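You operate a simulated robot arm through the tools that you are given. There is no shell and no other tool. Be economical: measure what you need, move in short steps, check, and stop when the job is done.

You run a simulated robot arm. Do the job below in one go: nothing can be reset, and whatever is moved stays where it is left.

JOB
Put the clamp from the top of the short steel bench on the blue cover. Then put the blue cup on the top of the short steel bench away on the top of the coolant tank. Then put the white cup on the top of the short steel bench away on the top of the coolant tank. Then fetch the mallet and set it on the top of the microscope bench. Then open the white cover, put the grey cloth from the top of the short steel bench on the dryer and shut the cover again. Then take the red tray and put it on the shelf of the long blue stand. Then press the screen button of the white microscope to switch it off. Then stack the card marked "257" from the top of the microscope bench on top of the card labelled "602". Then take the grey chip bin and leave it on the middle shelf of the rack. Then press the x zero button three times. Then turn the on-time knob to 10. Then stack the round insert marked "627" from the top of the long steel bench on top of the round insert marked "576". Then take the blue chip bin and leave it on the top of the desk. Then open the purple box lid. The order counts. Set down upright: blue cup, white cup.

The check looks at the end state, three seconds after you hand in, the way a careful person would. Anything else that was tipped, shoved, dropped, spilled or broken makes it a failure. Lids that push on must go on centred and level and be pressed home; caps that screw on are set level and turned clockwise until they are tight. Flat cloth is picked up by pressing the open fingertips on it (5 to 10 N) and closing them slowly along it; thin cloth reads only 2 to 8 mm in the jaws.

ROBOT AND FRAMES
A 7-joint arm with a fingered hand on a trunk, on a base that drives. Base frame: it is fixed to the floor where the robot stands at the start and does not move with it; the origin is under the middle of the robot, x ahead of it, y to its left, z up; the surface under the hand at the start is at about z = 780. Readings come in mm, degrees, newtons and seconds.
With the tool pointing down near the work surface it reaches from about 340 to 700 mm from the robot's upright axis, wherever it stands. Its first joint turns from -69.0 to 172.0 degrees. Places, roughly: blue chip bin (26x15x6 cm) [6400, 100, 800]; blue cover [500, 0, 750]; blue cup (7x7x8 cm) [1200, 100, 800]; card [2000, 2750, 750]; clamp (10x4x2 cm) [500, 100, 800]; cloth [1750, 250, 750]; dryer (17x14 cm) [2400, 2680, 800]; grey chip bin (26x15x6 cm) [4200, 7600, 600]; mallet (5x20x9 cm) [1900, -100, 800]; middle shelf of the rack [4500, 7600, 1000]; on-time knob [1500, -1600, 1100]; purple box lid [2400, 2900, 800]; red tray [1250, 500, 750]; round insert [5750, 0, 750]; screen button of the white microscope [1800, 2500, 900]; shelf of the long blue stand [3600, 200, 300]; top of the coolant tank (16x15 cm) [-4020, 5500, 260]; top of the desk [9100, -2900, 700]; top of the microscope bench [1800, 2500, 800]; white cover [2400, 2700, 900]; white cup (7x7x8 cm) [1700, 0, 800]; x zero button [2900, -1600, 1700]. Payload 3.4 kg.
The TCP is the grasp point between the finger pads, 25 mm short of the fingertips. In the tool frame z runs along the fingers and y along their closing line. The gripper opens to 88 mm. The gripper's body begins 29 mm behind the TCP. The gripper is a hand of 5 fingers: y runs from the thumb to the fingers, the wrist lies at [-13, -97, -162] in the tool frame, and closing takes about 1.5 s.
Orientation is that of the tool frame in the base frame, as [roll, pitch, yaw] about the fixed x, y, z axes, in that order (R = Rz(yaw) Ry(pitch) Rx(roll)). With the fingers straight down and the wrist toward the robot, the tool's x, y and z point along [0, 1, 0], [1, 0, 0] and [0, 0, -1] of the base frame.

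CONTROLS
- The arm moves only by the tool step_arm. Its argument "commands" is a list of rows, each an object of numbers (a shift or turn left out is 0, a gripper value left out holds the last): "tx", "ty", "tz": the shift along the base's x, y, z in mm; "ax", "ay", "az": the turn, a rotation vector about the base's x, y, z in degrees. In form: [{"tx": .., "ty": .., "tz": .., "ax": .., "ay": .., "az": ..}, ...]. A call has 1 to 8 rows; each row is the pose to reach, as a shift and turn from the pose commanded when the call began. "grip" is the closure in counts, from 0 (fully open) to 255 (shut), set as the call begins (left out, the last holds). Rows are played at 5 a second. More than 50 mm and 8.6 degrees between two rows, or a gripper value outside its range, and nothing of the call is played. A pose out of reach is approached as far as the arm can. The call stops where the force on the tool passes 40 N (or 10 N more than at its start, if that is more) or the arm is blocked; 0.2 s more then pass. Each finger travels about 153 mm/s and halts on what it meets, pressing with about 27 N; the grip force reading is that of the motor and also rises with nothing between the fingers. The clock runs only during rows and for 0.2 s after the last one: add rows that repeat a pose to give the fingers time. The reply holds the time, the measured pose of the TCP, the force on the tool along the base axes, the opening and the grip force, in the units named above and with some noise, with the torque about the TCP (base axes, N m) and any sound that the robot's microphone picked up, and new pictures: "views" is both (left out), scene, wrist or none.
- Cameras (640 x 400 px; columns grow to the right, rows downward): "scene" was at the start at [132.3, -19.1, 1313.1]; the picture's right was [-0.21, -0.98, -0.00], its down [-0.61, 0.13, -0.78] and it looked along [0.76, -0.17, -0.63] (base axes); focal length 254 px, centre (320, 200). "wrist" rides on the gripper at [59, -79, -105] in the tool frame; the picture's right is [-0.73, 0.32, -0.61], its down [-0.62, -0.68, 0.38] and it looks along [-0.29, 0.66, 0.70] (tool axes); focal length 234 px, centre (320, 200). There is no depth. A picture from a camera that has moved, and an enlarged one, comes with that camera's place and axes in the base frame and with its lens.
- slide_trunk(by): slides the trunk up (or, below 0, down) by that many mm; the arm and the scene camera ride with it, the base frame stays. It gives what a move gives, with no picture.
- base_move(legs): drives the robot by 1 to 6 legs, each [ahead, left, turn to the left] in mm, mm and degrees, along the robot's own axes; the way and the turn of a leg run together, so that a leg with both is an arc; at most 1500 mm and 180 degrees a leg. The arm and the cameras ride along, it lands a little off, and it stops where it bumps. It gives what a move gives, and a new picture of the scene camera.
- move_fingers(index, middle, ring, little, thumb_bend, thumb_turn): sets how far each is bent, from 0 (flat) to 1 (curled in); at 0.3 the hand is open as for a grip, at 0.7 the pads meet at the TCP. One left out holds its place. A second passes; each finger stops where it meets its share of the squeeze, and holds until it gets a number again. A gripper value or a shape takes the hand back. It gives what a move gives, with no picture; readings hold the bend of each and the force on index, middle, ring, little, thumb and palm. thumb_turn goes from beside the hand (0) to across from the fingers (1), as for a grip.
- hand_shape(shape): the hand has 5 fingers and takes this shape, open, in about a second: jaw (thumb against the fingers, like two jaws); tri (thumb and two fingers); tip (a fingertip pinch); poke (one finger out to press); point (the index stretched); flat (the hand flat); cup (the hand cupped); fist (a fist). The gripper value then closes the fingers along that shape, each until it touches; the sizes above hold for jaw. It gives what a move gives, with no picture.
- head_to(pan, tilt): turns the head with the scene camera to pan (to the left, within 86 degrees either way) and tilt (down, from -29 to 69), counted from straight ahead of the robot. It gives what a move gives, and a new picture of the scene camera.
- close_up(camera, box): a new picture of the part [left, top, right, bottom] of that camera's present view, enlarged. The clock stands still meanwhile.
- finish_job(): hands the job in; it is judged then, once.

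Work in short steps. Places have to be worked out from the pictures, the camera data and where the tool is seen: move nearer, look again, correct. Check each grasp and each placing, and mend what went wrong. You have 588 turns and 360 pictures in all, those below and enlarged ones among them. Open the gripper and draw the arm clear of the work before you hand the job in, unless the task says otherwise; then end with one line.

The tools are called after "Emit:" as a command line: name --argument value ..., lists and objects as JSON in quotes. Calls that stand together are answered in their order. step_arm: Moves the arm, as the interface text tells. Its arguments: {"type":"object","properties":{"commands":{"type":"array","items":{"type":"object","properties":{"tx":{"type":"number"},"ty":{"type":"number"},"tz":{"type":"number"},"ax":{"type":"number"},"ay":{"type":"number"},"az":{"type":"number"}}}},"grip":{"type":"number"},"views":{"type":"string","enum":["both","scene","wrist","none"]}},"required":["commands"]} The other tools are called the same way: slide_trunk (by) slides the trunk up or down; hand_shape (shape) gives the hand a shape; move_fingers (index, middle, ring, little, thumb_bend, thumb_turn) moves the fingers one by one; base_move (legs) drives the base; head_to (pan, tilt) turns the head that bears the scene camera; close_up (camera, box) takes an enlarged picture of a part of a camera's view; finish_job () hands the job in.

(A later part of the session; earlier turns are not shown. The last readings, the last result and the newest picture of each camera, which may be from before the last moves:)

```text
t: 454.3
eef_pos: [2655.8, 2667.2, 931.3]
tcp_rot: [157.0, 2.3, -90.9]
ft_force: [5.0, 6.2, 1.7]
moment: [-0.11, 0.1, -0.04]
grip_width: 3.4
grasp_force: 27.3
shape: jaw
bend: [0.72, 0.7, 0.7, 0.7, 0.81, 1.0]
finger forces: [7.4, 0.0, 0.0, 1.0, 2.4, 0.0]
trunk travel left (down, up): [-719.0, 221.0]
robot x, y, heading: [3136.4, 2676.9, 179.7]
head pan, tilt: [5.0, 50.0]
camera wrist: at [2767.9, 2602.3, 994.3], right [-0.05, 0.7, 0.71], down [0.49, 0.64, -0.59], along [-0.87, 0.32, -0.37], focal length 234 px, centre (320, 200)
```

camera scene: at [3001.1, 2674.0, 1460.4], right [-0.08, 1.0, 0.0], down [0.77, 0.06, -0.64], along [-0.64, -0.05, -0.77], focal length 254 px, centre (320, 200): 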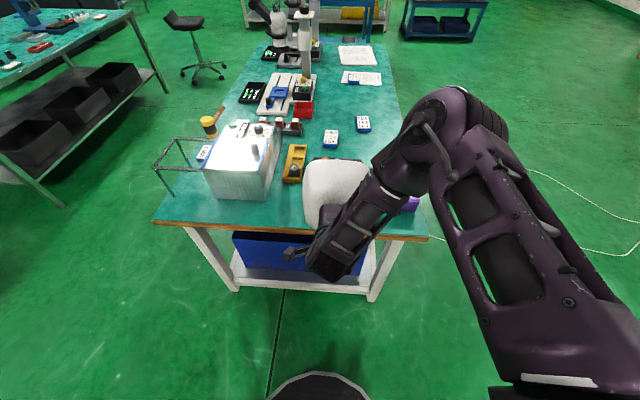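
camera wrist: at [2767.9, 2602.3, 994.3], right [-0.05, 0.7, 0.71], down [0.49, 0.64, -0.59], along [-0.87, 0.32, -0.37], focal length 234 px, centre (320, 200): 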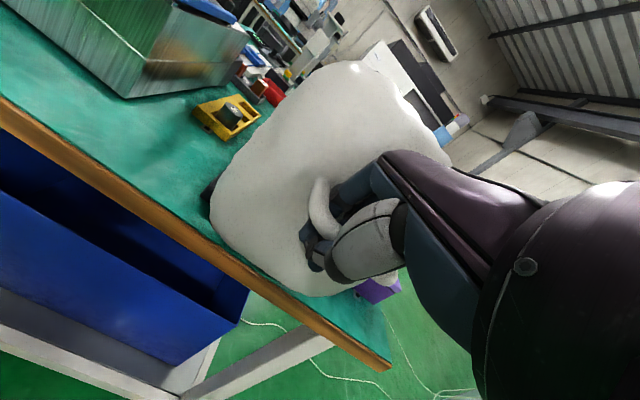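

~82° open and it now seems to pull outward slightly. Go a bit further, looking for the stop.

Emit:
base_move --legs '[[-18, 0, 0]]'

Emit:
slide_trunk --by -22

Emit:
step_arm --commands '[{}]' --views "wrist"

```text
t: 455.1
eef_pos: [2668.0, 2665.8, 928.6]
tcp_rot: [157.2, 2.4, -91.1]
ft_force: [-13.9, 6.7, -14.1]
moment: [-0.31, -0.07, 0.21]
grip_width: 3.5
grasp_force: 27.7
shape: jaw
bend: [0.72, 0.7, 0.7, 0.7, 0.81, 1.0]
finger forces: [6.9, 5.1, 4.4, 6.2, 3.1, 0.0]
trunk travel left (down, up): [-719.0, 221.0]
robot x, y, heading: [3152.4, 2677.7, 179.6]
head pan, tilt: [5.0, 50.0]
camera scene: at [3018.8, 2673.7, 1440.4], right [-0.08, 1.0, 0.0], down [0.77, 0.06, -0.64], along [-0.64, -0.05, -0.77], focal length 254 px, centre (320, 200)
```

scene: 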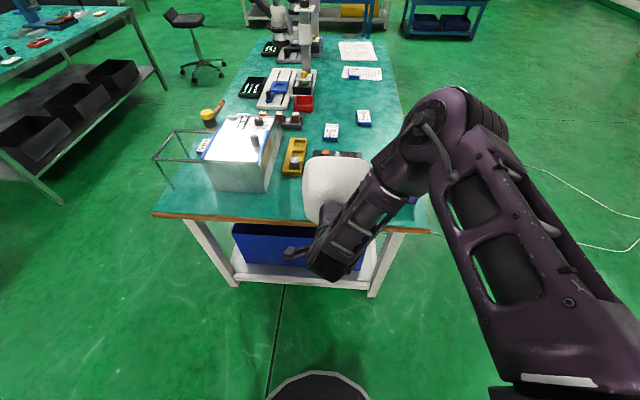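

```text
t: 455.7
eef_pos: [2672.1, 2666.5, 910.4]
tcp_rot: [156.9, 2.4, -91.1]
ft_force: [0.3, 5.1, 7.9]
moment: [-0.18, 0.15, -0.04]
grip_width: 2.9
grasp_force: 27.4
shape: jaw
bend: [0.72, 0.7, 0.7, 0.7, 0.81, 1.0]
finger forces: [9.5, 0.0, 0.1, 3.1, 0.0, 0.0]
trunk travel left (down, up): [-697.0, 243.0]
robot x, y, heading: [3157.3, 2683.1, 179.4]
head pan, tilt: [5.0, 50.0]
```

```text
t: 456.1
eef_pos: [2672.1, 2666.0, 909.8]
tcp_rot: [156.9, 2.4, -91.1]
ft_force: [0.3, 6.6, 9.8]
moment: [-0.14, 0.16, -0.08]
grip_width: 3.2
grasp_force: 27.5
shape: jaw
bend: [0.72, 0.7, 0.7, 0.7, 0.81, 1.0]
finger forces: [10.5, 0.0, 0.1, 3.0, 0.0, 0.1]
trunk travel left (down, up): [-697.0, 243.0]
robot x, y, heading: [3157.8, 2678.5, 179.6]
head pan, tilt: [5.0, 50.0]
camera wrist: at [2785.1, 2602.4, 972.4], right [-0.05, 0.7, 0.71], down [0.49, 0.64, -0.59], along [-0.87, 0.32, -0.37], focal length 234 px, centre (320, 200)
```

wrist: 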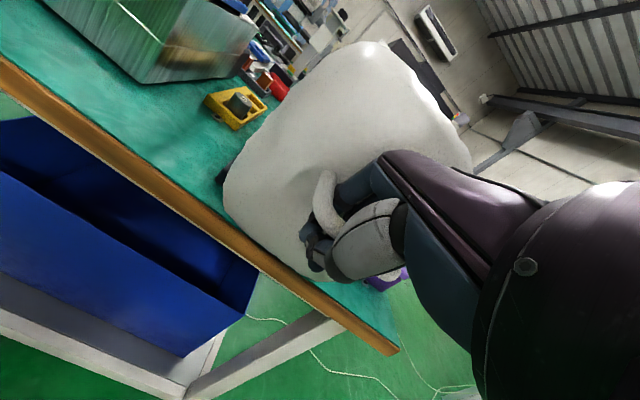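

~89°. Continue carefully to find a resting stop.

Emit:
base_move --legs '[[-16, 0, 0]]'

Emit:
slide_trunk --by -26

Emit:
step_arm --commands '[{}]' --views "wrist"

```text
t: 456.9
eef_pos: [2682.1, 2668.1, 907.4]
tcp_rot: [157.1, 2.3, -91.3]
ft_force: [-29.9, 6.8, 6.1]
moment: [-0.29, -0.35, 0.15]
grip_width: 3.3
grasp_force: 28.1
shape: jaw
bend: [0.72, 0.7, 0.7, 0.57, 0.81, 1.0]
finger forces: [12.2, 13.9, 4.9, 3.6, 0.0, 0.0]
trunk travel left (down, up): [-697.0, 243.0]
robot x, y, heading: [3168.5, 2677.4, 179.6]
head pan, tilt: [5.0, 50.0]
camera scene: at [3034.4, 2673.7, 1418.5], right [-0.08, 1.0, 0.0], down [0.77, 0.06, -0.64], along [-0.64, -0.05, -0.77], focal length 254 px, centre (320, 200)
```

scene: 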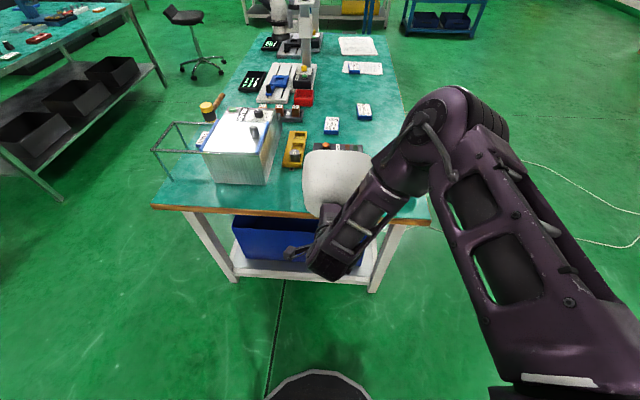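

```text
t: 457.4
eef_pos: [2678.8, 2669.4, 900.7]
tcp_rot: [155.1, 2.4, -91.9]
ft_force: [-3.6, 6.0, 13.7]
moment: [-0.01, 0.1, 0.08]
grip_width: 2.5
grasp_force: 27.7
shape: jaw
bend: [0.72, 0.7, 0.7, 0.56, 0.81, 1.0]
finger forces: [13.1, 6.9, 1.6, 6.3, 0.1, 0.0]
trunk travel left (down, up): [-680.0, 260.0]
robot x, y, heading: [3167.7, 2678.0, 179.2]
head pan, tilt: [5.0, 50.0]
stopped: the force on the tool passed its limit at 48 N (the readings are from after the stop); the commanded pose is now the measured one
```

```text
t: 457.8
eef_pos: [2678.6, 2667.8, 900.0]
tcp_rot: [155.3, 2.3, -91.8]
ft_force: [-8.0, 5.1, 18.0]
moment: [0.04, 0.03, 0.12]
grip_width: 2.7
grasp_force: 26.6
shape: jaw
bend: [0.72, 0.7, 0.7, 0.56, 0.81, 1.0]
finger forces: [13.4, 9.3, 2.5, 6.9, 0.0, 0.1]
trunk travel left (down, up): [-680.0, 260.0]
robot x, y, heading: [3166.3, 2676.7, 179.3]
head pan, tilt: [5.0, 50.0]
camera wrist: at [2793.4, 2602.8, 959.6], right [-0.02, 0.7, 0.72], down [0.48, 0.63, -0.61], along [-0.88, 0.33, -0.34], focal length 234 px, centre (320, 200)
```

wrist: 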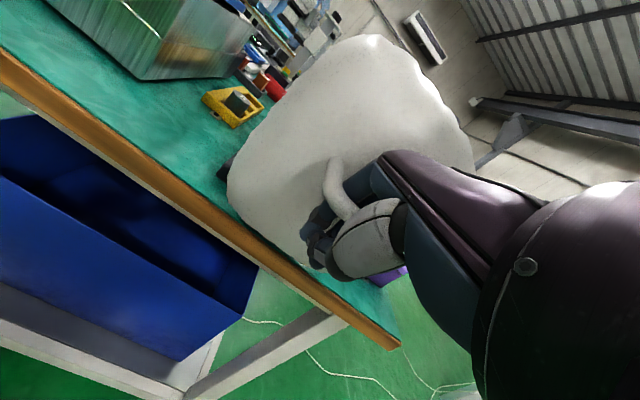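

It reached its stop at ~93°. Open the thumb first, then partially the fingers, and check.

Emit:
step_arm --commands '[{"tz": 3}, {"tz": 6}]' --views "none"

Emit:
move_fingers --thumb_bend 0.3

Emit:
move_fingers --index 0.45 --middle 0.45 --ring 0.45 --little 0.45

Emit:
close_up --camera "wrist" --box '[160, 100, 480, 300]'

```text
t: 458.4
eef_pos: [2678.7, 2668.4, 902.2]
tcp_rot: [155.9, 2.4, -91.6]
ft_force: [-7.8, 5.1, -3.1]
moment: [-0.21, -0.17, 0.13]
grip_width: 2.6
grasp_force: 27.0
shape: jaw
bend: [0.72, 0.7, 0.7, 0.58, 0.81, 1.0]
finger forces: [10.6, 5.5, 4.6, 6.0, 0.0, 0.1]
trunk travel left (down, up): [-680.0, 260.0]
robot x, y, heading: [3167.4, 2677.7, 179.4]
head pan, tilt: [5.0, 50.0]
```

```text
t: 459.4
eef_pos: [2676.9, 2667.2, 903.0]
tcp_rot: [155.7, 2.2, -91.6]
ft_force: [-12.4, 3.4, -2.6]
moment: [-0.16, -0.26, -0.16]
grip_width: 31.0
grasp_force: 10.1
shape: fingers
bend: [0.74, 0.7, 0.7, 0.6, 0.3, 1.0]
finger forces: [14.1, 2.7, 0.0, 4.2, 0.0, 0.0]
trunk travel left (down, up): [-680.0, 260.0]
robot x, y, heading: [3166.5, 2676.7, 179.2]
head pan, tilt: [5.0, 50.0]
```

```text
t: 460.4
eef_pos: [2680.9, 2668.3, 905.2]
tcp_rot: [155.4, 2.3, -91.5]
ft_force: [4.1, 4.7, 1.2]
moment: [-0.05, 0.06, -0.07]
grip_width: 66.4
grasp_force: 6.8
shape: fingers
bend: [0.47, 0.48, 0.45, 0.45, 0.3, 1.0]
finger forces: [6.9, 3.8, 0.0, 2.5, 0.0, 0.0]
trunk travel left (down, up): [-680.0, 260.0]
robot x, y, heading: [3167.7, 2676.7, 179.5]
head pan, tilt: [5.0, 50.0]
```

```text
2.00 times, centred on (320, 200) of wrist
camera zoom: at [2794.9, 2602.6, 965.1], right [-0.02, 0.7, 0.71], down [0.48, 0.64, -0.61], along [-0.88, 0.33, -0.35], focal length 468 px, centre (320, 200)
```

zoom: 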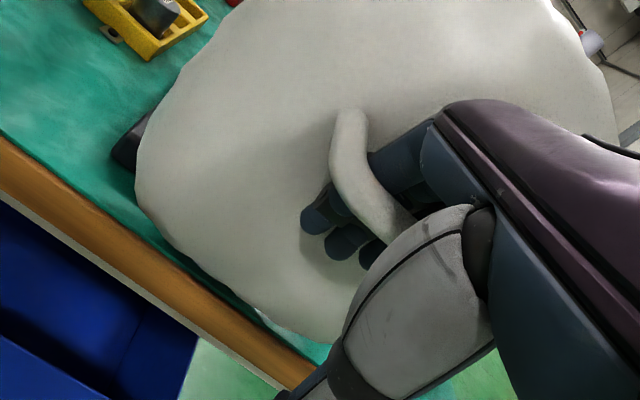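

Fingers pass through the handle with thumb outside. Withdraw along the finger axis (up and slightly +x).

Emit:
step_arm --commands '[{"tx": 4, "tz": 10}, {"tx": 9, "tz": 20}, {"tx": 13.5, "tz": 30}, {"tx": 18, "tz": 40}, {"tx": 27, "tz": 58}, {"tx": 36, "tz": 78}]' --views "wrist"

```text
t: 461.8
eef_pos: [2715.7, 2666.6, 982.9]
tcp_rot: [155.5, 2.3, -91.6]
ft_force: [0.1, -0.5, 0.1]
moment: [0.02, 0.01, -0.01]
grip_width: 68.1
grasp_force: 0.0
shape: fingers
bend: [0.45, 0.45, 0.45, 0.45, 0.3, 1.0]
finger forces: [0.0, 0.0, 0.0, 0.1, 0.0, 0.0]
trunk travel left (down, up): [-680.0, 260.0]
robot x, y, heading: [3172.3, 2675.8, 179.1]
head pan, tilt: [5.0, 50.0]
camera wrist: at [2830.6, 2601.1, 1043.7], right [-0.02, 0.7, 0.72], down [0.48, 0.64, -0.61], along [-0.88, 0.33, -0.35], focal length 234 px, centre (320, 200)
```

wrist: 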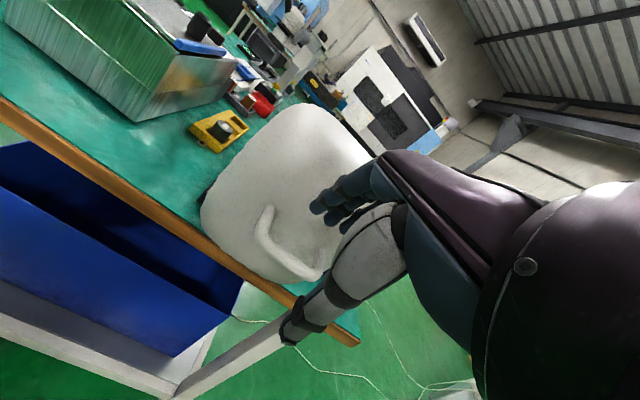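

The cover stays open. Back off and set the hand vertical again.

Emit:
base_move --legs '[[-250, 0, 0]]'

Emit:
step_arm --commands '[{"ay": -8, "tz": 20}, {"ay": -16, "tz": 40}, {"ay": -24, "tz": 60}, {"ay": -24.5, "ax": -2, "tz": 80}]' --grip 0 --views "none"

Emit:
head_to --pan 8 --tilt 40

```text
t: 463.6
eef_pos: [2965.7, 2663.1, 983.1]
tcp_rot: [155.5, 2.3, -91.6]
ft_force: [0.8, -0.3, -0.2]
moment: [-0.03, 0.0, -0.02]
grip_width: 68.3
grasp_force: 0.0
shape: fingers
bend: [0.45, 0.45, 0.45, 0.45, 0.3, 1.0]
finger forces: [0.0, 0.0, 0.0, 0.1, 0.0, 0.0]
trunk travel left (down, up): [-680.0, 260.0]
robot x, y, heading: [3419.3, 2674.1, 179.4]
head pan, tilt: [5.0, 50.0]
camera scene: at [3291.4, 2669.3, 1402.6], right [-0.08, 1.0, 0.0], down [0.76, 0.06, -0.64], along [-0.64, -0.05, -0.77], focal length 254 px, centre (320, 200)
```

scene: 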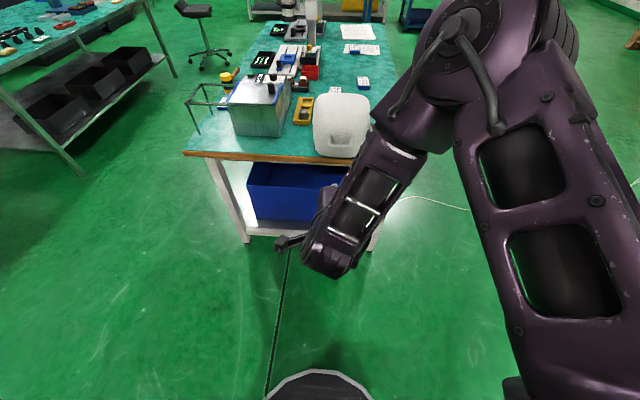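

```text
t: 464.6
eef_pos: [2965.4, 2662.9, 1063.6]
tcp_rot: [-179.9, 0.6, -91.0]
ft_force: [-0.8, -0.4, 0.3]
moment: [0.02, -0.01, 0.01]
grip_width: 87.8
grasp_force: 0.1
shape: jaw
bend: [0.3, 0.3, 0.3, 0.3, 0.3, 0.98]
finger forces: [0.0, 0.0, 0.0, 0.0, 0.1, 0.1]
trunk travel left (down, up): [-680.0, 260.0]
robot x, y, heading: [3418.2, 2678.0, 179.6]
head pan, tilt: [5.0, 50.0]
```

```text
t: 465.4
eef_pos: [2964.2, 2662.3, 1062.3]
tcp_rot: [180.0, 0.9, -90.9]
ft_force: [0.0, -0.6, 0.5]
moment: [0.0, -0.02, 0.02]
grip_width: 88.0
grasp_force: 0.1
shape: jaw
bend: [0.3, 0.3, 0.3, 0.3, 0.3, 0.98]
finger forces: [0.1, 0.0, 0.1, 0.0, 0.1, 0.1]
trunk travel left (down, up): [-680.0, 260.0]
robot x, y, heading: [3425.4, 2673.0, 179.4]
head pan, tilt: [8.0, 40.0]
camera scene: at [3283.6, 2664.1, 1416.7], right [-0.13, 0.99, 0.0], down [0.64, 0.08, -0.77], along [-0.76, -0.1, -0.64], focal length 254 px, centre (320, 200)
```

scene: 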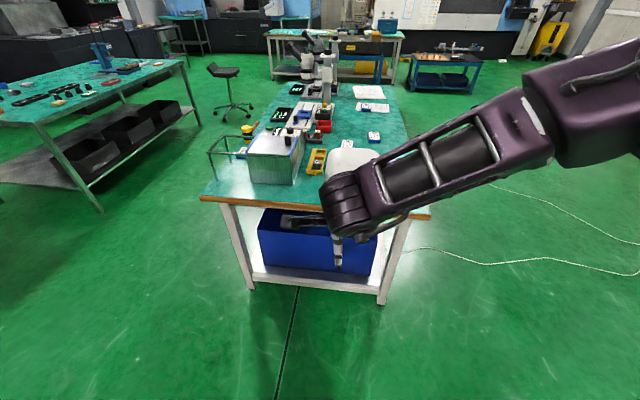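

Next the grey cloth at the end of the short bench. Drive there, facing -x.

Emit:
base_move --legs '[[0, 1275, 0.5], [1010, 0, 0], [0, 1265, 0]]'

Emit:
head_to --pan 0 --tilt 55

```text
t: 482.5
eef_pos: [1910.7, 167.4, 1061.4]
tcp_rot: [-180.0, 0.9, -91.4]
ft_force: [-0.4, 0.8, -0.5]
moment: [-0.05, 0.02, 0.03]
grip_width: 88.1
grasp_force: 0.0
shape: jaw
bend: [0.3, 0.3, 0.3, 0.3, 0.3, 0.98]
finger forces: [0.1, 0.0, 0.0, 0.0, 0.1, 0.0]
trunk travel left (down, up): [-680.0, 260.0]
robot x, y, heading: [2364.9, 176.7, 178.9]
head pan, tilt: [8.0, 40.0]
camera scene: at [2229.5, 167.0, 1416.7], right [-0.12, 0.99, 0.0], down [0.64, 0.08, -0.77], along [-0.76, -0.09, -0.64], focal length 254 px, centre (320, 200)
```

scene: 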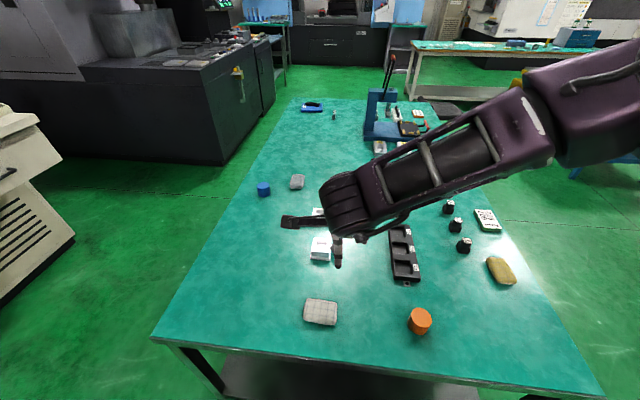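

```text
t: 483.2
eef_pos: [1911.2, 168.3, 1062.1]
tcp_rot: [-179.9, 0.8, -91.5]
ft_force: [0.7, -0.2, -0.1]
moment: [-0.03, 0.01, -0.03]
grip_width: 87.6
grasp_force: 0.0
shape: jaw
bend: [0.3, 0.3, 0.3, 0.3, 0.3, 0.98]
finger forces: [0.0, 0.0, 0.1, 0.0, 0.0, 0.0]
trunk travel left (down, up): [-680.0, 260.0]
robot x, y, heading: [2368.2, 179.8, 179.0]
head pan, tilt: [0.0, 55.0]
camera scene: at [2241.8, 178.7, 1396.1], right [0.02, 1.0, 0.0], down [0.82, -0.02, -0.57], along [-0.57, 0.01, -0.82], focal length 254 px, centre (320, 200)
```

scene: 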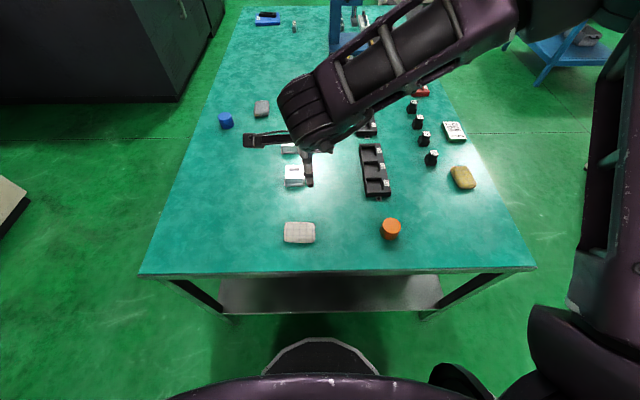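

Emit:
close_up --camera "scene" --box '[260, 205, 340, 255]'

Emit:
close_up --camera "scene" --box '[230, 80, 310, 130]'

Emit:
close_up --camera "scene" --box '[420, 140, 500, 210]'

```text
8.00 times, centred on (300, 230) of scene
camera zoom: at [2241.8, 178.7, 1396.1], right [0.02, 1.0, 0.0], down [0.82, -0.02, -0.57], along [-0.57, 0.01, -0.82], focal length 2035 px, centre (480, -40)
```

zoom: 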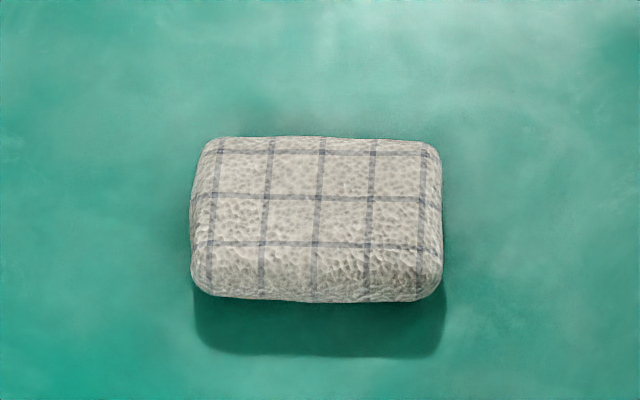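

```text
8.00 times, centred on (270, 105) of scene
camera zoom: at [2241.8, 178.7, 1396.1], right [0.02, 1.0, 0.0], down [0.82, -0.02, -0.57], along [-0.57, 0.01, -0.82], focal length 2035 px, centre (720, 960)
```

zoom: 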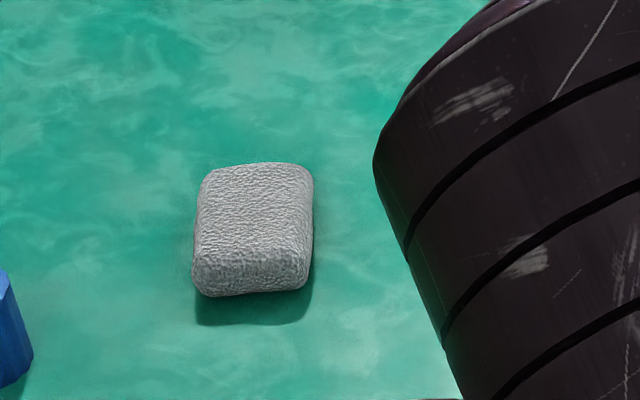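

```text
5.71 times, centred on (460, 175) of scene
camera zoom: at [2241.8, 178.7, 1396.1], right [0.02, 1.0, 0.0], down [0.82, -0.02, -0.57], along [-0.57, 0.01, -0.82], focal length 1453 px, centre (-480, 343)
```

zoom: 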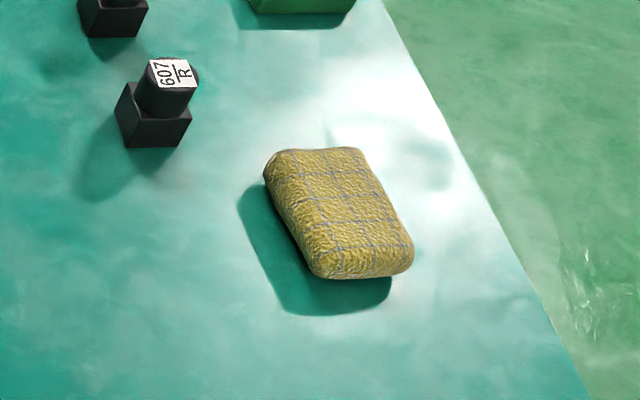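

Three folded cloths: a cream checked, a yellow checked, and a plain grey one at ≈(1388,-30). The grey one is the target. Drive to the right-hand side of the bench.

Emit:
base_move --legs '[[0, 800, 1], [970, 0, 0], [0, 0, -90]]'

```text
t: 496.1
eef_pos: [1370.0, -142.9, 1062.1]
tcp_rot: [-180.0, 0.8, 177.6]
ft_force: [-0.6, -0.4, 0.2]
moment: [-0.01, 0.01, 0.01]
grip_width: 87.7
grasp_force: 0.0
shape: jaw
bend: [0.3, 0.3, 0.3, 0.3, 0.3, 0.98]
finger forces: [0.0, 0.0, 0.0, 0.1, 0.1, 0.1]
trunk travel left (down, up): [-680.0, 260.0]
robot x, y, heading: [1367.5, -597.0, 88.0]
head pan, tilt: [0.0, 55.0]
camera scene: at [1372.5, -476.0, 1396.0], right [1.0, -0.04, 0.0], down [-0.03, -0.82, -0.57], along [0.02, 0.57, -0.82], focal length 254 px, centre (320, 200)
```

scene: 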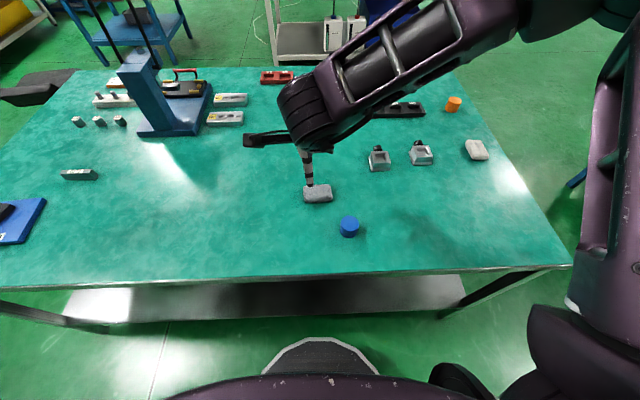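

Emit:
step_arm --commands '[{"tx": 4, "ty": 40, "tz": -30}, {"tx": 8, "ty": 80, "tz": -60}, {"tx": 12, "ty": 110, "tz": -100}, {"tx": 12, "ty": 110, "tz": -140}]' --views "wrist"

```text
refused: row 1 steps farther than a row can; nothing moved
```

Emit:
step_arm --commands '[{"tx": 3, "ty": 28, "tz": -35}, {"tx": 6, "ty": 56, "tz": -70}, {"tx": 9, "ty": 84, "tz": -105}, {"tx": 12, "ty": 110, "tz": -140}]' --views "wrist"

```text
t: 497.1
eef_pos: [1382.0, -31.9, 924.2]
tcp_rot: [-179.9, 0.9, 177.6]
ft_force: [-0.1, 0.5, 0.6]
moment: [0.02, -0.01, -0.01]
grip_width: 88.0
grasp_force: 0.0
shape: jaw
bend: [0.3, 0.3, 0.3, 0.3, 0.3, 0.98]
finger forces: [0.0, 0.1, 0.0, 0.0, 0.1, 0.0]
trunk travel left (down, up): [-680.0, 260.0]
robot x, y, heading: [1372.9, -598.1, 87.9]
head pan, tilt: [0.0, 55.0]
camera wrist: at [1318.8, -108.5, 1027.3], right [0.73, 0.29, 0.62], down [0.6, -0.71, -0.37], along [0.33, 0.64, -0.69], focal length 234 px, centre (320, 200)
```

wrist: 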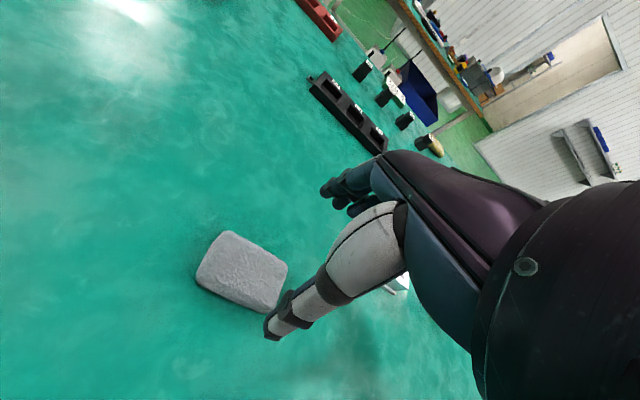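

Cloth centre ≈(1382,-32), narrow side along y. Descend and grip it across its width.

Emit:
step_arm --commands '[{"tz": -40}, {"tz": -75}, {"tz": -100}, {"tz": -114}]' --views "wrist"

```text
t: 498.1
eef_pos: [1380.1, -32.9, 808.4]
tcp_rot: [179.9, 0.8, 177.5]
ft_force: [-0.1, 0.5, -0.8]
moment: [0.03, 0.03, 0.01]
grip_width: 87.7
grasp_force: 0.0
shape: jaw
bend: [0.3, 0.3, 0.3, 0.3, 0.3, 0.98]
finger forces: [0.0, 0.0, 0.0, 0.0, 0.0, 0.0]
trunk travel left (down, up): [-680.0, 260.0]
robot x, y, heading: [1369.5, -595.1, 87.7]
head pan, tilt: [0.0, 55.0]
camera wrist: at [1318.2, -109.8, 912.9], right [0.73, 0.29, 0.62], down [0.6, -0.71, -0.37], along [0.33, 0.64, -0.69], focal length 234 px, centre (320, 200)
```

wrist: 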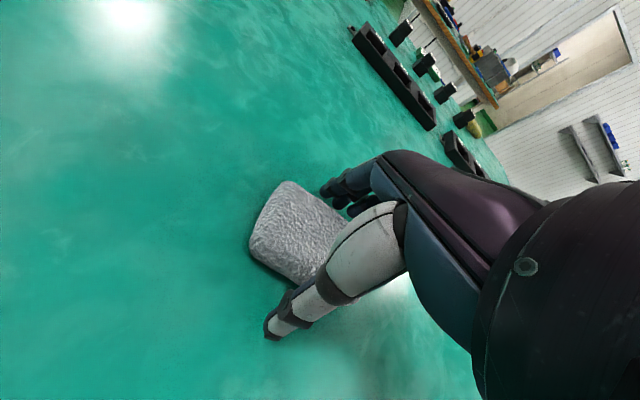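

Emit:
step_arm --commands '[{}, {}, {}, {}, {}, {}, {}, {}]' --grip 255 --views "none"

Emit:
step_arm --commands '[{"tz": 30}, {"tz": 70}, {"tz": 120}]' --views "wrist"

```text
t: 499.9
eef_pos: [1381.0, -32.0, 811.0]
tcp_rot: [-179.9, 0.8, 177.5]
ft_force: [-0.5, -0.5, -0.4]
moment: [0.03, 0.01, 0.01]
grip_width: 51.9
grasp_force: 27.1
shape: jaw
bend: [0.74, 0.43, 0.4, 0.42, 0.63, 0.98]
finger forces: [13.3, 6.7, 3.1, 1.5, 24.6, 0.1]
trunk travel left (down, up): [-680.0, 260.0]
robot x, y, heading: [1367.8, -593.8, 87.8]
head pan, tilt: [0.0, 55.0]
```

```text
t: 500.7
eef_pos: [1380.8, -33.2, 929.4]
tcp_rot: [180.0, 0.9, 177.5]
ft_force: [0.4, 0.0, 0.0]
moment: [-0.03, 0.02, 0.01]
grip_width: 52.0
grasp_force: 27.2
shape: jaw
bend: [0.74, 0.43, 0.4, 0.42, 0.63, 0.98]
finger forces: [13.4, 6.7, 3.2, 1.6, 24.7, 0.0]
trunk travel left (down, up): [-680.0, 260.0]
robot x, y, heading: [1371.7, -598.1, 87.7]
head pan, tilt: [0.0, 55.0]
camera wrist: at [1317.6, -109.2, 1034.2], right [0.73, 0.29, 0.62], down [0.6, -0.71, -0.37], along [0.33, 0.64, -0.69], focal length 234 px, centre (320, 200)
```

wrist: 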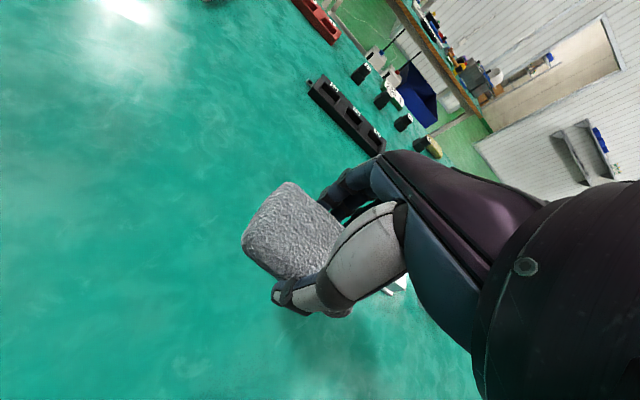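

Cloth held. Raise and drive round to the rear of the microscope bench, from where the opened dryer is accessible.

Emit:
slide_trunk --by 160

Emit:
base_move --legs '[[0, -30, -88], [1090, 0, 0], [0, 0, 90], [1500, 0, 0], [450, 0, 0], [0, 0, -90]]'

```text
t: 502.5
eef_pos: [1380.2, -30.8, 1089.2]
tcp_rot: [180.0, 0.8, 177.5]
ft_force: [0.6, -0.7, -0.1]
moment: [-0.03, 0.04, -0.02]
grip_width: 51.9
grasp_force: 27.6
shape: jaw
bend: [0.74, 0.43, 0.4, 0.42, 0.63, 0.98]
finger forces: [13.4, 6.6, 3.1, 1.6, 24.8, 0.0]
trunk travel left (down, up): [-840.0, 100.0]
robot x, y, heading: [1369.7, -598.1, 88.1]
head pan, tilt: [0.0, 55.0]
```

```text
t: 529.0
eef_pos: [3191.2, 1241.6, 1090.3]
tcp_rot: [180.0, 0.8, 84.6]
ft_force: [-0.8, -0.3, 0.0]
moment: [-0.01, 0.0, 0.0]
grip_width: 50.8
grasp_force: 27.1
shape: jaw
bend: [0.74, 0.43, 0.4, 0.42, 0.64, 0.98]
finger forces: [13.1, 6.5, 3.1, 1.6, 24.1, 0.1]
trunk travel left (down, up): [-840.0, 100.0]
robot x, y, heading: [2623.5, 1279.6, -5.3]
head pan, tilt: [0.0, 55.0]
camera scene: at [2746.1, 1270.5, 1556.0], right [-0.09, -1.0, 0.0], down [-0.82, 0.07, -0.57], along [0.57, -0.05, -0.82], focal length 254 px, centre (320, 200)
```

scene: 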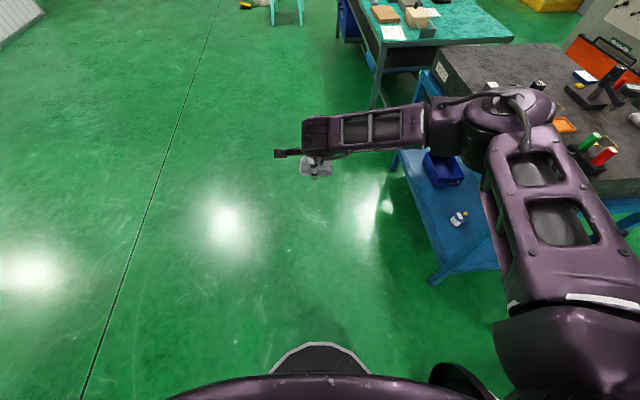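

Straighten up and continue around the bench end, keeping clear of the stand.

Emit:
base_move --legs '[[0, 300, 5.3], [600, 0, 0], [0, 1400, 0]]'

```text
t: 540.6
eef_pos: [3796.6, 3016.5, 1090.4]
tcp_rot: [180.0, 0.8, 90.0]
ft_force: [0.8, -0.7, 0.2]
moment: [0.0, 0.03, -0.01]
grip_width: 50.9
grasp_force: 27.0
shape: jaw
bend: [0.74, 0.43, 0.4, 0.42, 0.64, 0.98]
finger forces: [13.0, 6.4, 3.1, 1.6, 24.1, 0.0]
trunk travel left (down, up): [-840.0, 100.0]
robot x, y, heading: [3227.4, 3004.1, 0.3]
head pan, tilt: [0.0, 55.0]
camera scene: at [3351.0, 3003.5, 1556.0], right [0.0, -1.0, 0.0], down [-0.82, 0.0, -0.57], along [0.57, 0.0, -0.82], focal length 254 px, centre (320, 200)
```

scene: 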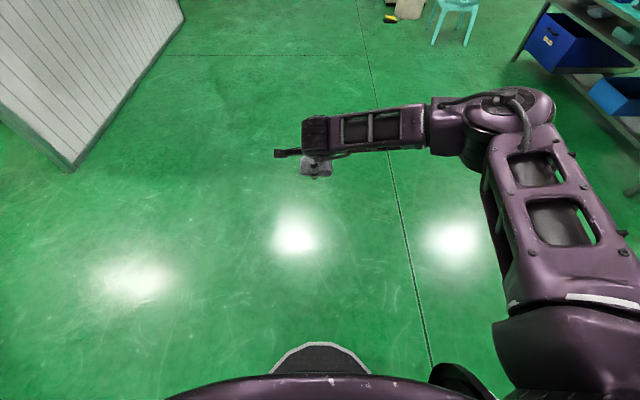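

Emit:
base_move --legs '[[0, 330, 0], [0, 0, 90], [0, 0, 90], [780, 0, 0]]'

```text
t: 554.2
eef_pos: [1886.8, 3330.6, 1089.1]
tcp_rot: [-180.0, 0.8, -90.5]
ft_force: [0.2, 0.5, -0.6]
moment: [0.0, 0.01, 0.0]
grip_width: 50.1
grasp_force: 27.3
shape: jaw
bend: [0.74, 0.43, 0.41, 0.42, 0.64, 0.98]
finger forces: [12.8, 6.2, 3.1, 1.6, 23.9, 0.1]
trunk travel left (down, up): [-840.0, 100.0]
robot x, y, heading: [2453.5, 3336.5, 179.9]
head pan, tilt: [0.0, 55.0]
camera scene: at [2328.7, 3338.8, 1556.1], right [0.0, 1.0, 0.0], down [0.82, 0.0, -0.57], along [-0.57, 0.0, -0.82], focal length 254 px, centre (320, 200)
```

scene: 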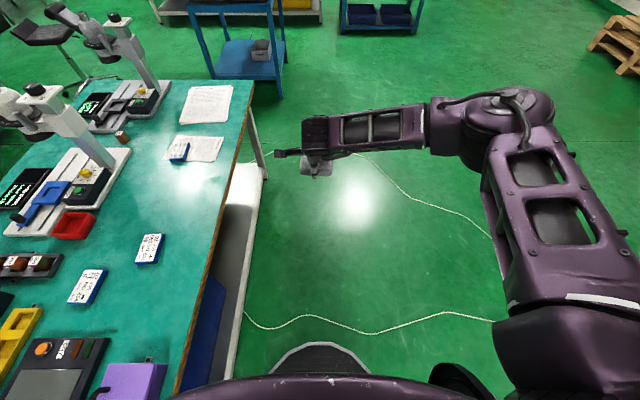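

Emit:
base_move --legs '[[0, 0, 90]]'

```text
t: 558.4
eef_pos: [2459.3, 2773.1, 1090.4]
tcp_rot: [-180.0, 0.8, -0.5]
ft_force: [0.4, 0.8, 0.0]
moment: [0.01, 0.0, -0.01]
grip_width: 49.9
grasp_force: 27.1
shape: jaw
bend: [0.74, 0.43, 0.41, 0.42, 0.64, 0.98]
finger forces: [12.7, 6.0, 3.1, 1.6, 23.6, 0.1]
trunk travel left (down, up): [-840.0, 100.0]
robot x, y, heading: [2450.6, 3337.6, -90.7]
head pan, tilt: [0.0, 55.0]
camera scene: at [2449.7, 3215.9, 1556.0], right [-1.0, 0.01, 0.0], down [0.01, 0.82, -0.57], along [0.0, -0.57, -0.82], focal length 254 px, centre (320, 200)
```

scene: 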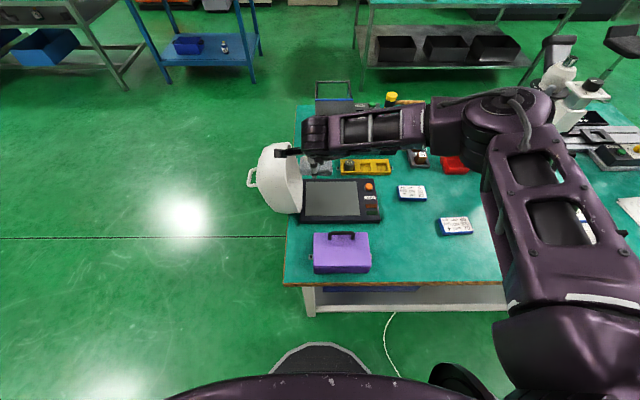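

Clear view: dryer plate centred ≈(2405,2686). Move over it and lower to z≈930.

Emit:
step_arm --commands '[{"tx": -20, "ty": -30, "tz": -20}, {"tx": -40, "ty": -60, "tz": -50}, {"tx": -60, "ty": -88, "tz": -80}, {"tx": -60, "ty": -88, "tz": -120}, {"tx": -60, "ty": -88, "tz": -160}]' --views "both"

```text
t: 559.6
eef_pos: [2400.0, 2686.1, 927.7]
tcp_rot: [179.9, 0.9, -0.5]
ft_force: [0.1, 0.0, -1.0]
moment: [0.02, -0.02, -0.01]
grip_width: 49.8
grasp_force: 26.8
shape: jaw
bend: [0.74, 0.43, 0.41, 0.42, 0.64, 0.98]
finger forces: [12.8, 6.2, 3.3, 1.6, 23.6, 0.1]
trunk travel left (down, up): [-840.0, 100.0]
robot x, y, heading: [2451.4, 3339.2, -90.4]
head pan, tilt: [0.0, 55.0]
camera scene: at [2451.1, 3215.5, 1556.1], right [-1.0, 0.01, 0.0], down [0.0, 0.82, -0.57], along [0.0, -0.57, -0.82], focal length 254 px, centre (320, 200)
camera wrist: at [2462.2, 2763.7, 1031.6], right [-0.72, -0.32, 0.62], down [-0.62, 0.69, -0.37], along [-0.31, -0.65, -0.69], focal length 234 px, centre (320, 200)
```

scene: 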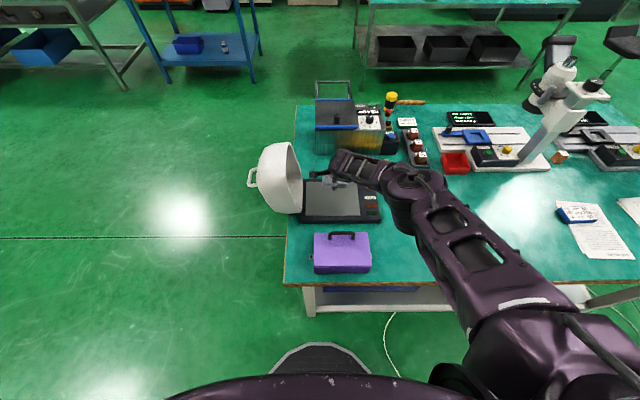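
wrist: 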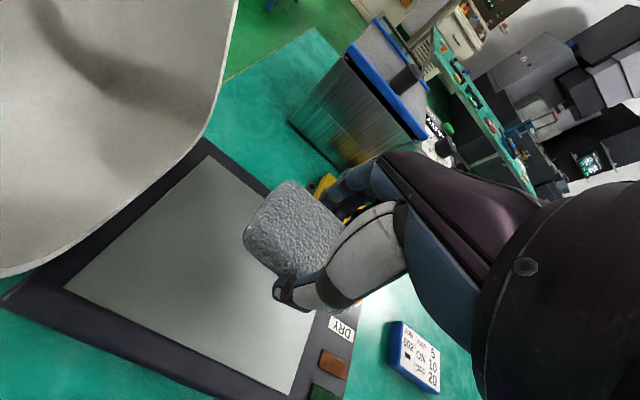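

Plate spans x 2303–2500, y 2608–2757; the cloth is right over its centre. Lower.

Emit:
step_arm --commands '[{"tz": -30}, {"tz": -60}, {"tz": -80}, {"tz": -88}, {"tz": -92}, {"tz": -96}, {"tz": -100}]' --views "wrist"

```text
t: 561.2
eef_pos: [2396.5, 2714.8, 861.9]
tcp_rot: [180.0, 0.9, -0.6]
ft_force: [1.3, 0.8, -0.1]
moment: [-0.04, 0.05, 0.02]
grip_width: 49.5
grasp_force: 27.1
shape: jaw
bend: [0.74, 0.43, 0.41, 0.42, 0.64, 0.98]
finger forces: [12.9, 6.1, 3.2, 1.6, 23.7, 0.0]
out of reach, approached as far as the arm can: row 1, 2, 3, 4, 5, 6, 7
trunk travel left (down, up): [-840.0, 100.0]
robot x, y, heading: [2453.8, 3338.5, -90.4]
head pan, tilt: [0.0, 55.0]
camera wrist: at [2458.8, 2792.8, 965.3], right [-0.72, -0.32, 0.62], down [-0.62, 0.69, -0.37], along [-0.31, -0.65, -0.69], focal length 234 px, centre (320, 200)
```

wrist: 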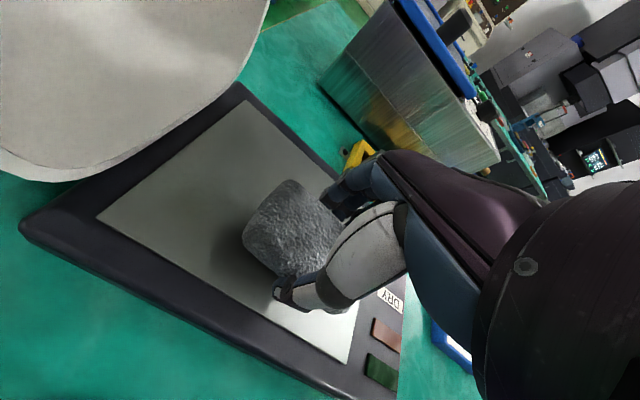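

Out of reach with the trunk this high. Return up, lower the trunk instead.

Emit:
step_arm --commands '[{"tz": 40}, {"tz": 70}, {"tz": 100}]' --views "none"

Emit:
slide_trunk --by -70

Emit:
step_arm --commands '[{}]' --views "both"

```text
t: 562.0
eef_pos: [2399.5, 2716.2, 964.5]
tcp_rot: [179.9, 1.0, -0.6]
ft_force: [0.5, -0.6, -0.5]
moment: [0.0, 0.04, 0.0]
grip_width: 49.3
grasp_force: 27.1
shape: jaw
bend: [0.74, 0.44, 0.42, 0.43, 0.64, 0.97]
finger forces: [12.8, 6.0, 3.3, 1.6, 23.8, 0.1]
out of reach, approached as far as the arm can: row 1
trunk travel left (down, up): [-840.0, 100.0]
robot x, y, heading: [2455.7, 3341.0, -90.3]
head pan, tilt: [0.0, 55.0]
```

```text
t: 563.1
eef_pos: [2397.6, 2715.2, 893.2]
tcp_rot: [180.0, 0.9, -0.5]
ft_force: [0.6, -0.2, -0.3]
moment: [-0.01, 0.0, -0.01]
grip_width: 49.4
grasp_force: 27.0
shape: jaw
bend: [0.74, 0.44, 0.42, 0.43, 0.64, 0.97]
finger forces: [12.8, 5.9, 3.3, 1.6, 23.8, 0.0]
trunk travel left (down, up): [-770.0, 170.0]
robot x, y, heading: [2454.8, 3341.6, -90.4]
head pan, tilt: [0.0, 55.0]
```

```text
t: 563.5
eef_pos: [2396.5, 2715.2, 893.2]
tcp_rot: [-180.0, 0.8, -0.6]
ft_force: [0.3, 0.3, -1.0]
moment: [-0.03, 0.03, -0.01]
grip_width: 49.2
grasp_force: 27.4
shape: jaw
bend: [0.74, 0.44, 0.42, 0.43, 0.64, 0.97]
finger forces: [12.8, 6.1, 3.3, 1.6, 23.9, 0.0]
trunk travel left (down, up): [-770.0, 170.0]
robot x, y, heading: [2451.4, 3339.8, -90.2]
head pan, tilt: [0.0, 55.0]
camera scene: at [2449.9, 3215.8, 1486.1], right [-1.0, 0.01, 0.0], down [0.01, 0.82, -0.57], along [0.0, -0.57, -0.82], focal length 254 px, centre (320, 200)
camera wrist: at [2459.3, 2792.6, 996.6], right [-0.72, -0.32, 0.62], down [-0.62, 0.69, -0.37], along [-0.31, -0.65, -0.69], focal length 234 px, centre (320, 200)
```

scene: 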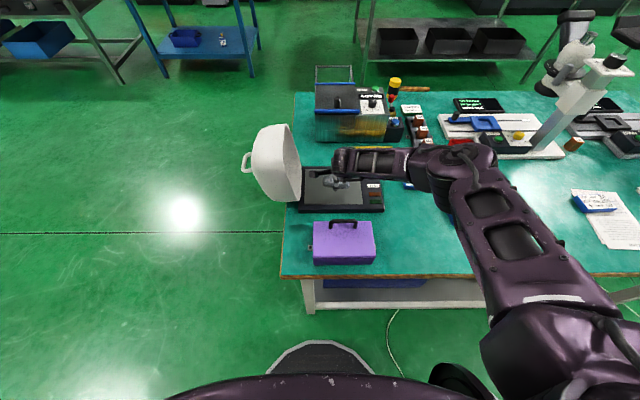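
wrist: 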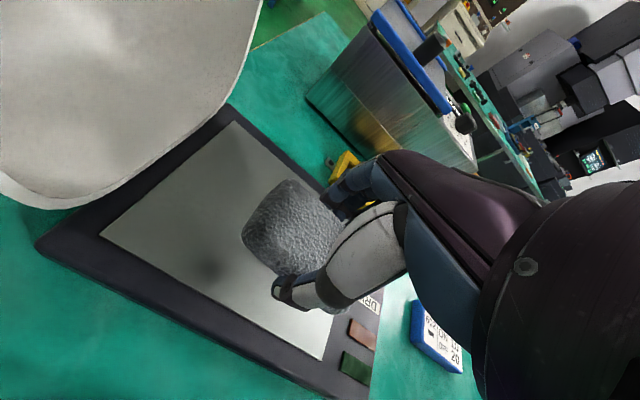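

Emit:
step_arm --commands '[{"ty": -15, "tx": 2}, {"ty": -30, "tx": 4}, {"ty": -30, "tx": 4, "tz": -20}, {"ty": -30, "tx": 4, "tz": -40}]' --views "none"

```text
t: 564.5
eef_pos: [2402.2, 2684.8, 853.2]
tcp_rot: [180.0, 0.8, -0.6]
ft_force: [-0.3, -0.7, -0.4]
moment: [-0.03, 0.02, -0.05]
grip_width: 49.1
grasp_force: 27.4
shape: jaw
bend: [0.74, 0.44, 0.42, 0.43, 0.64, 0.97]
finger forces: [13.0, 6.0, 3.2, 1.6, 23.9, 0.0]
trunk travel left (down, up): [-770.0, 170.0]
robot x, y, heading: [2453.1, 3335.4, -90.5]
head pan, tilt: [0.0, 55.0]
```

Emit:
step_arm --commands '[{"tz": -8}, {"tz": -14}, {"tz": -18}, {"tz": -21}, {"tz": -24}, {"tz": -27}, {"tz": -30}, {"tz": -33}]' --views "wrist"

```text
t: 566.3
eef_pos: [2400.7, 2689.3, 834.9]
tcp_rot: [179.9, 1.0, -0.6]
ft_force: [2.1, -5.8, 13.8]
moment: [-0.01, 0.0, 0.07]
grip_width: 48.8
grasp_force: 26.9
shape: jaw
bend: [0.74, 0.43, 0.41, 0.43, 0.66, 0.97]
finger forces: [15.8, 7.5, 3.9, 2.3, 23.9, 0.1]
out of reach, approached as far as the arm can: row 3, 4, 5, 6, 7, 8
trunk travel left (down, up): [-770.0, 170.0]
robot x, y, heading: [2450.3, 3339.4, -90.4]
head pan, tilt: [0.0, 55.0]
camera wrist: at [2462.5, 2766.6, 938.4], right [-0.72, -0.31, 0.62], down [-0.62, 0.69, -0.38], along [-0.31, -0.66, -0.69], focal length 234 px, centre (320, 200)
```

wrist: 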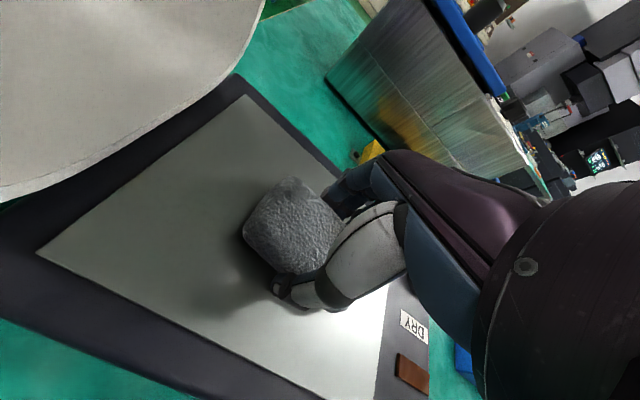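

Contact with the plate. Release and rise.

Emit:
step_arm --commands '[{"tz": 18}, {"tz": 18}, {"tz": 18}, {"tz": 18}, {"tz": 18}, {"tz": 18}]' --grip 0 --views "none"

Emit:
slide_trunk --by 160

Emit:
step_arm --commands '[{"tz": 20}]' --views "wrist"

```text
t: 567.7
eef_pos: [2400.8, 2689.6, 851.7]
tcp_rot: [-180.0, 0.8, -0.6]
ft_force: [1.0, 0.3, -0.3]
moment: [0.01, 0.03, -0.01]
grip_width: 87.7
grasp_force: 0.0
shape: jaw
bend: [0.3, 0.3, 0.3, 0.3, 0.3, 0.98]
finger forces: [0.0, 0.0, 0.1, 0.1, 0.0, 0.0]
trunk travel left (down, up): [-770.0, 170.0]
robot x, y, heading: [2455.0, 3338.1, -90.3]
head pan, tilt: [0.0, 55.0]
```

```text
t: 569.5
eef_pos: [2400.8, 2689.0, 1012.8]
tcp_rot: [180.0, 0.9, -0.6]
ft_force: [-0.4, 0.4, 0.5]
moment: [0.01, 0.0, 0.0]
grip_width: 87.6
grasp_force: 0.0
shape: jaw
bend: [0.3, 0.3, 0.3, 0.3, 0.3, 0.98]
finger forces: [0.1, 0.1, 0.0, 0.0, 0.1, 0.1]
trunk travel left (down, up): [-930.0, 10.0]
robot x, y, heading: [2453.4, 3337.4, -90.3]
head pan, tilt: [0.0, 55.0]
```

```text
t: 569.9
eef_pos: [2399.3, 2689.6, 1031.5]
tcp_rot: [180.0, 0.8, -0.7]
ft_force: [0.3, 0.1, 0.2]
moment: [0.0, 0.01, -0.01]
grip_width: 87.6
grasp_force: 0.1
shape: jaw
bend: [0.3, 0.3, 0.3, 0.3, 0.3, 0.98]
finger forces: [0.1, 0.0, 0.0, 0.0, 0.0, 0.0]
trunk travel left (down, up): [-930.0, 10.0]
robot x, y, heading: [2453.2, 3336.2, -90.2]
head pan, tilt: [0.0, 55.0]
camera wrist: at [2461.6, 2767.0, 1135.6], right [-0.72, -0.32, 0.62], down [-0.62, 0.69, -0.37], along [-0.31, -0.65, -0.69], focal length 234 px, centre (320, 200)
```

wrist: 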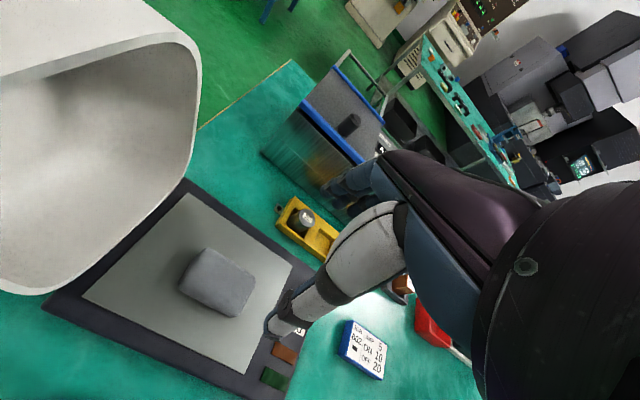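

Cloth lies flat on the plate. To shut the cover under control I'll hook its handle again from the +x side and reverse the arc.

Emit:
base_move --legs '[[0, 0, -90], [-980, 0, 0], [0, 660, 0]]'

```text
t: 582.1
eef_pos: [2726.0, 2707.8, 1031.7]
tcp_rot: [-180.0, 0.8, -92.7]
ft_force: [-0.3, -0.1, -0.2]
moment: [0.02, 0.0, 0.02]
grip_width: 87.5
grasp_force: 0.1
shape: jaw
bend: [0.3, 0.3, 0.3, 0.3, 0.3, 0.98]
finger forces: [0.0, 0.0, 0.0, 0.0, 0.1, 0.1]
trunk travel left (down, up): [-930.0, 10.0]
robot x, y, heading: [3375.0, 2633.2, 177.6]
head pan, tilt: [0.0, 55.0]
camera scene: at [3250.3, 2638.9, 1646.0], right [0.04, 1.0, 0.0], down [0.82, -0.04, -0.57], along [-0.57, 0.02, -0.82], focal length 254 px, centre (320, 200)
```

scene: 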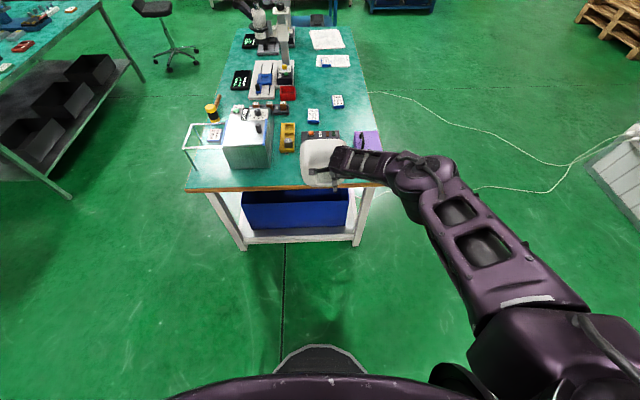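

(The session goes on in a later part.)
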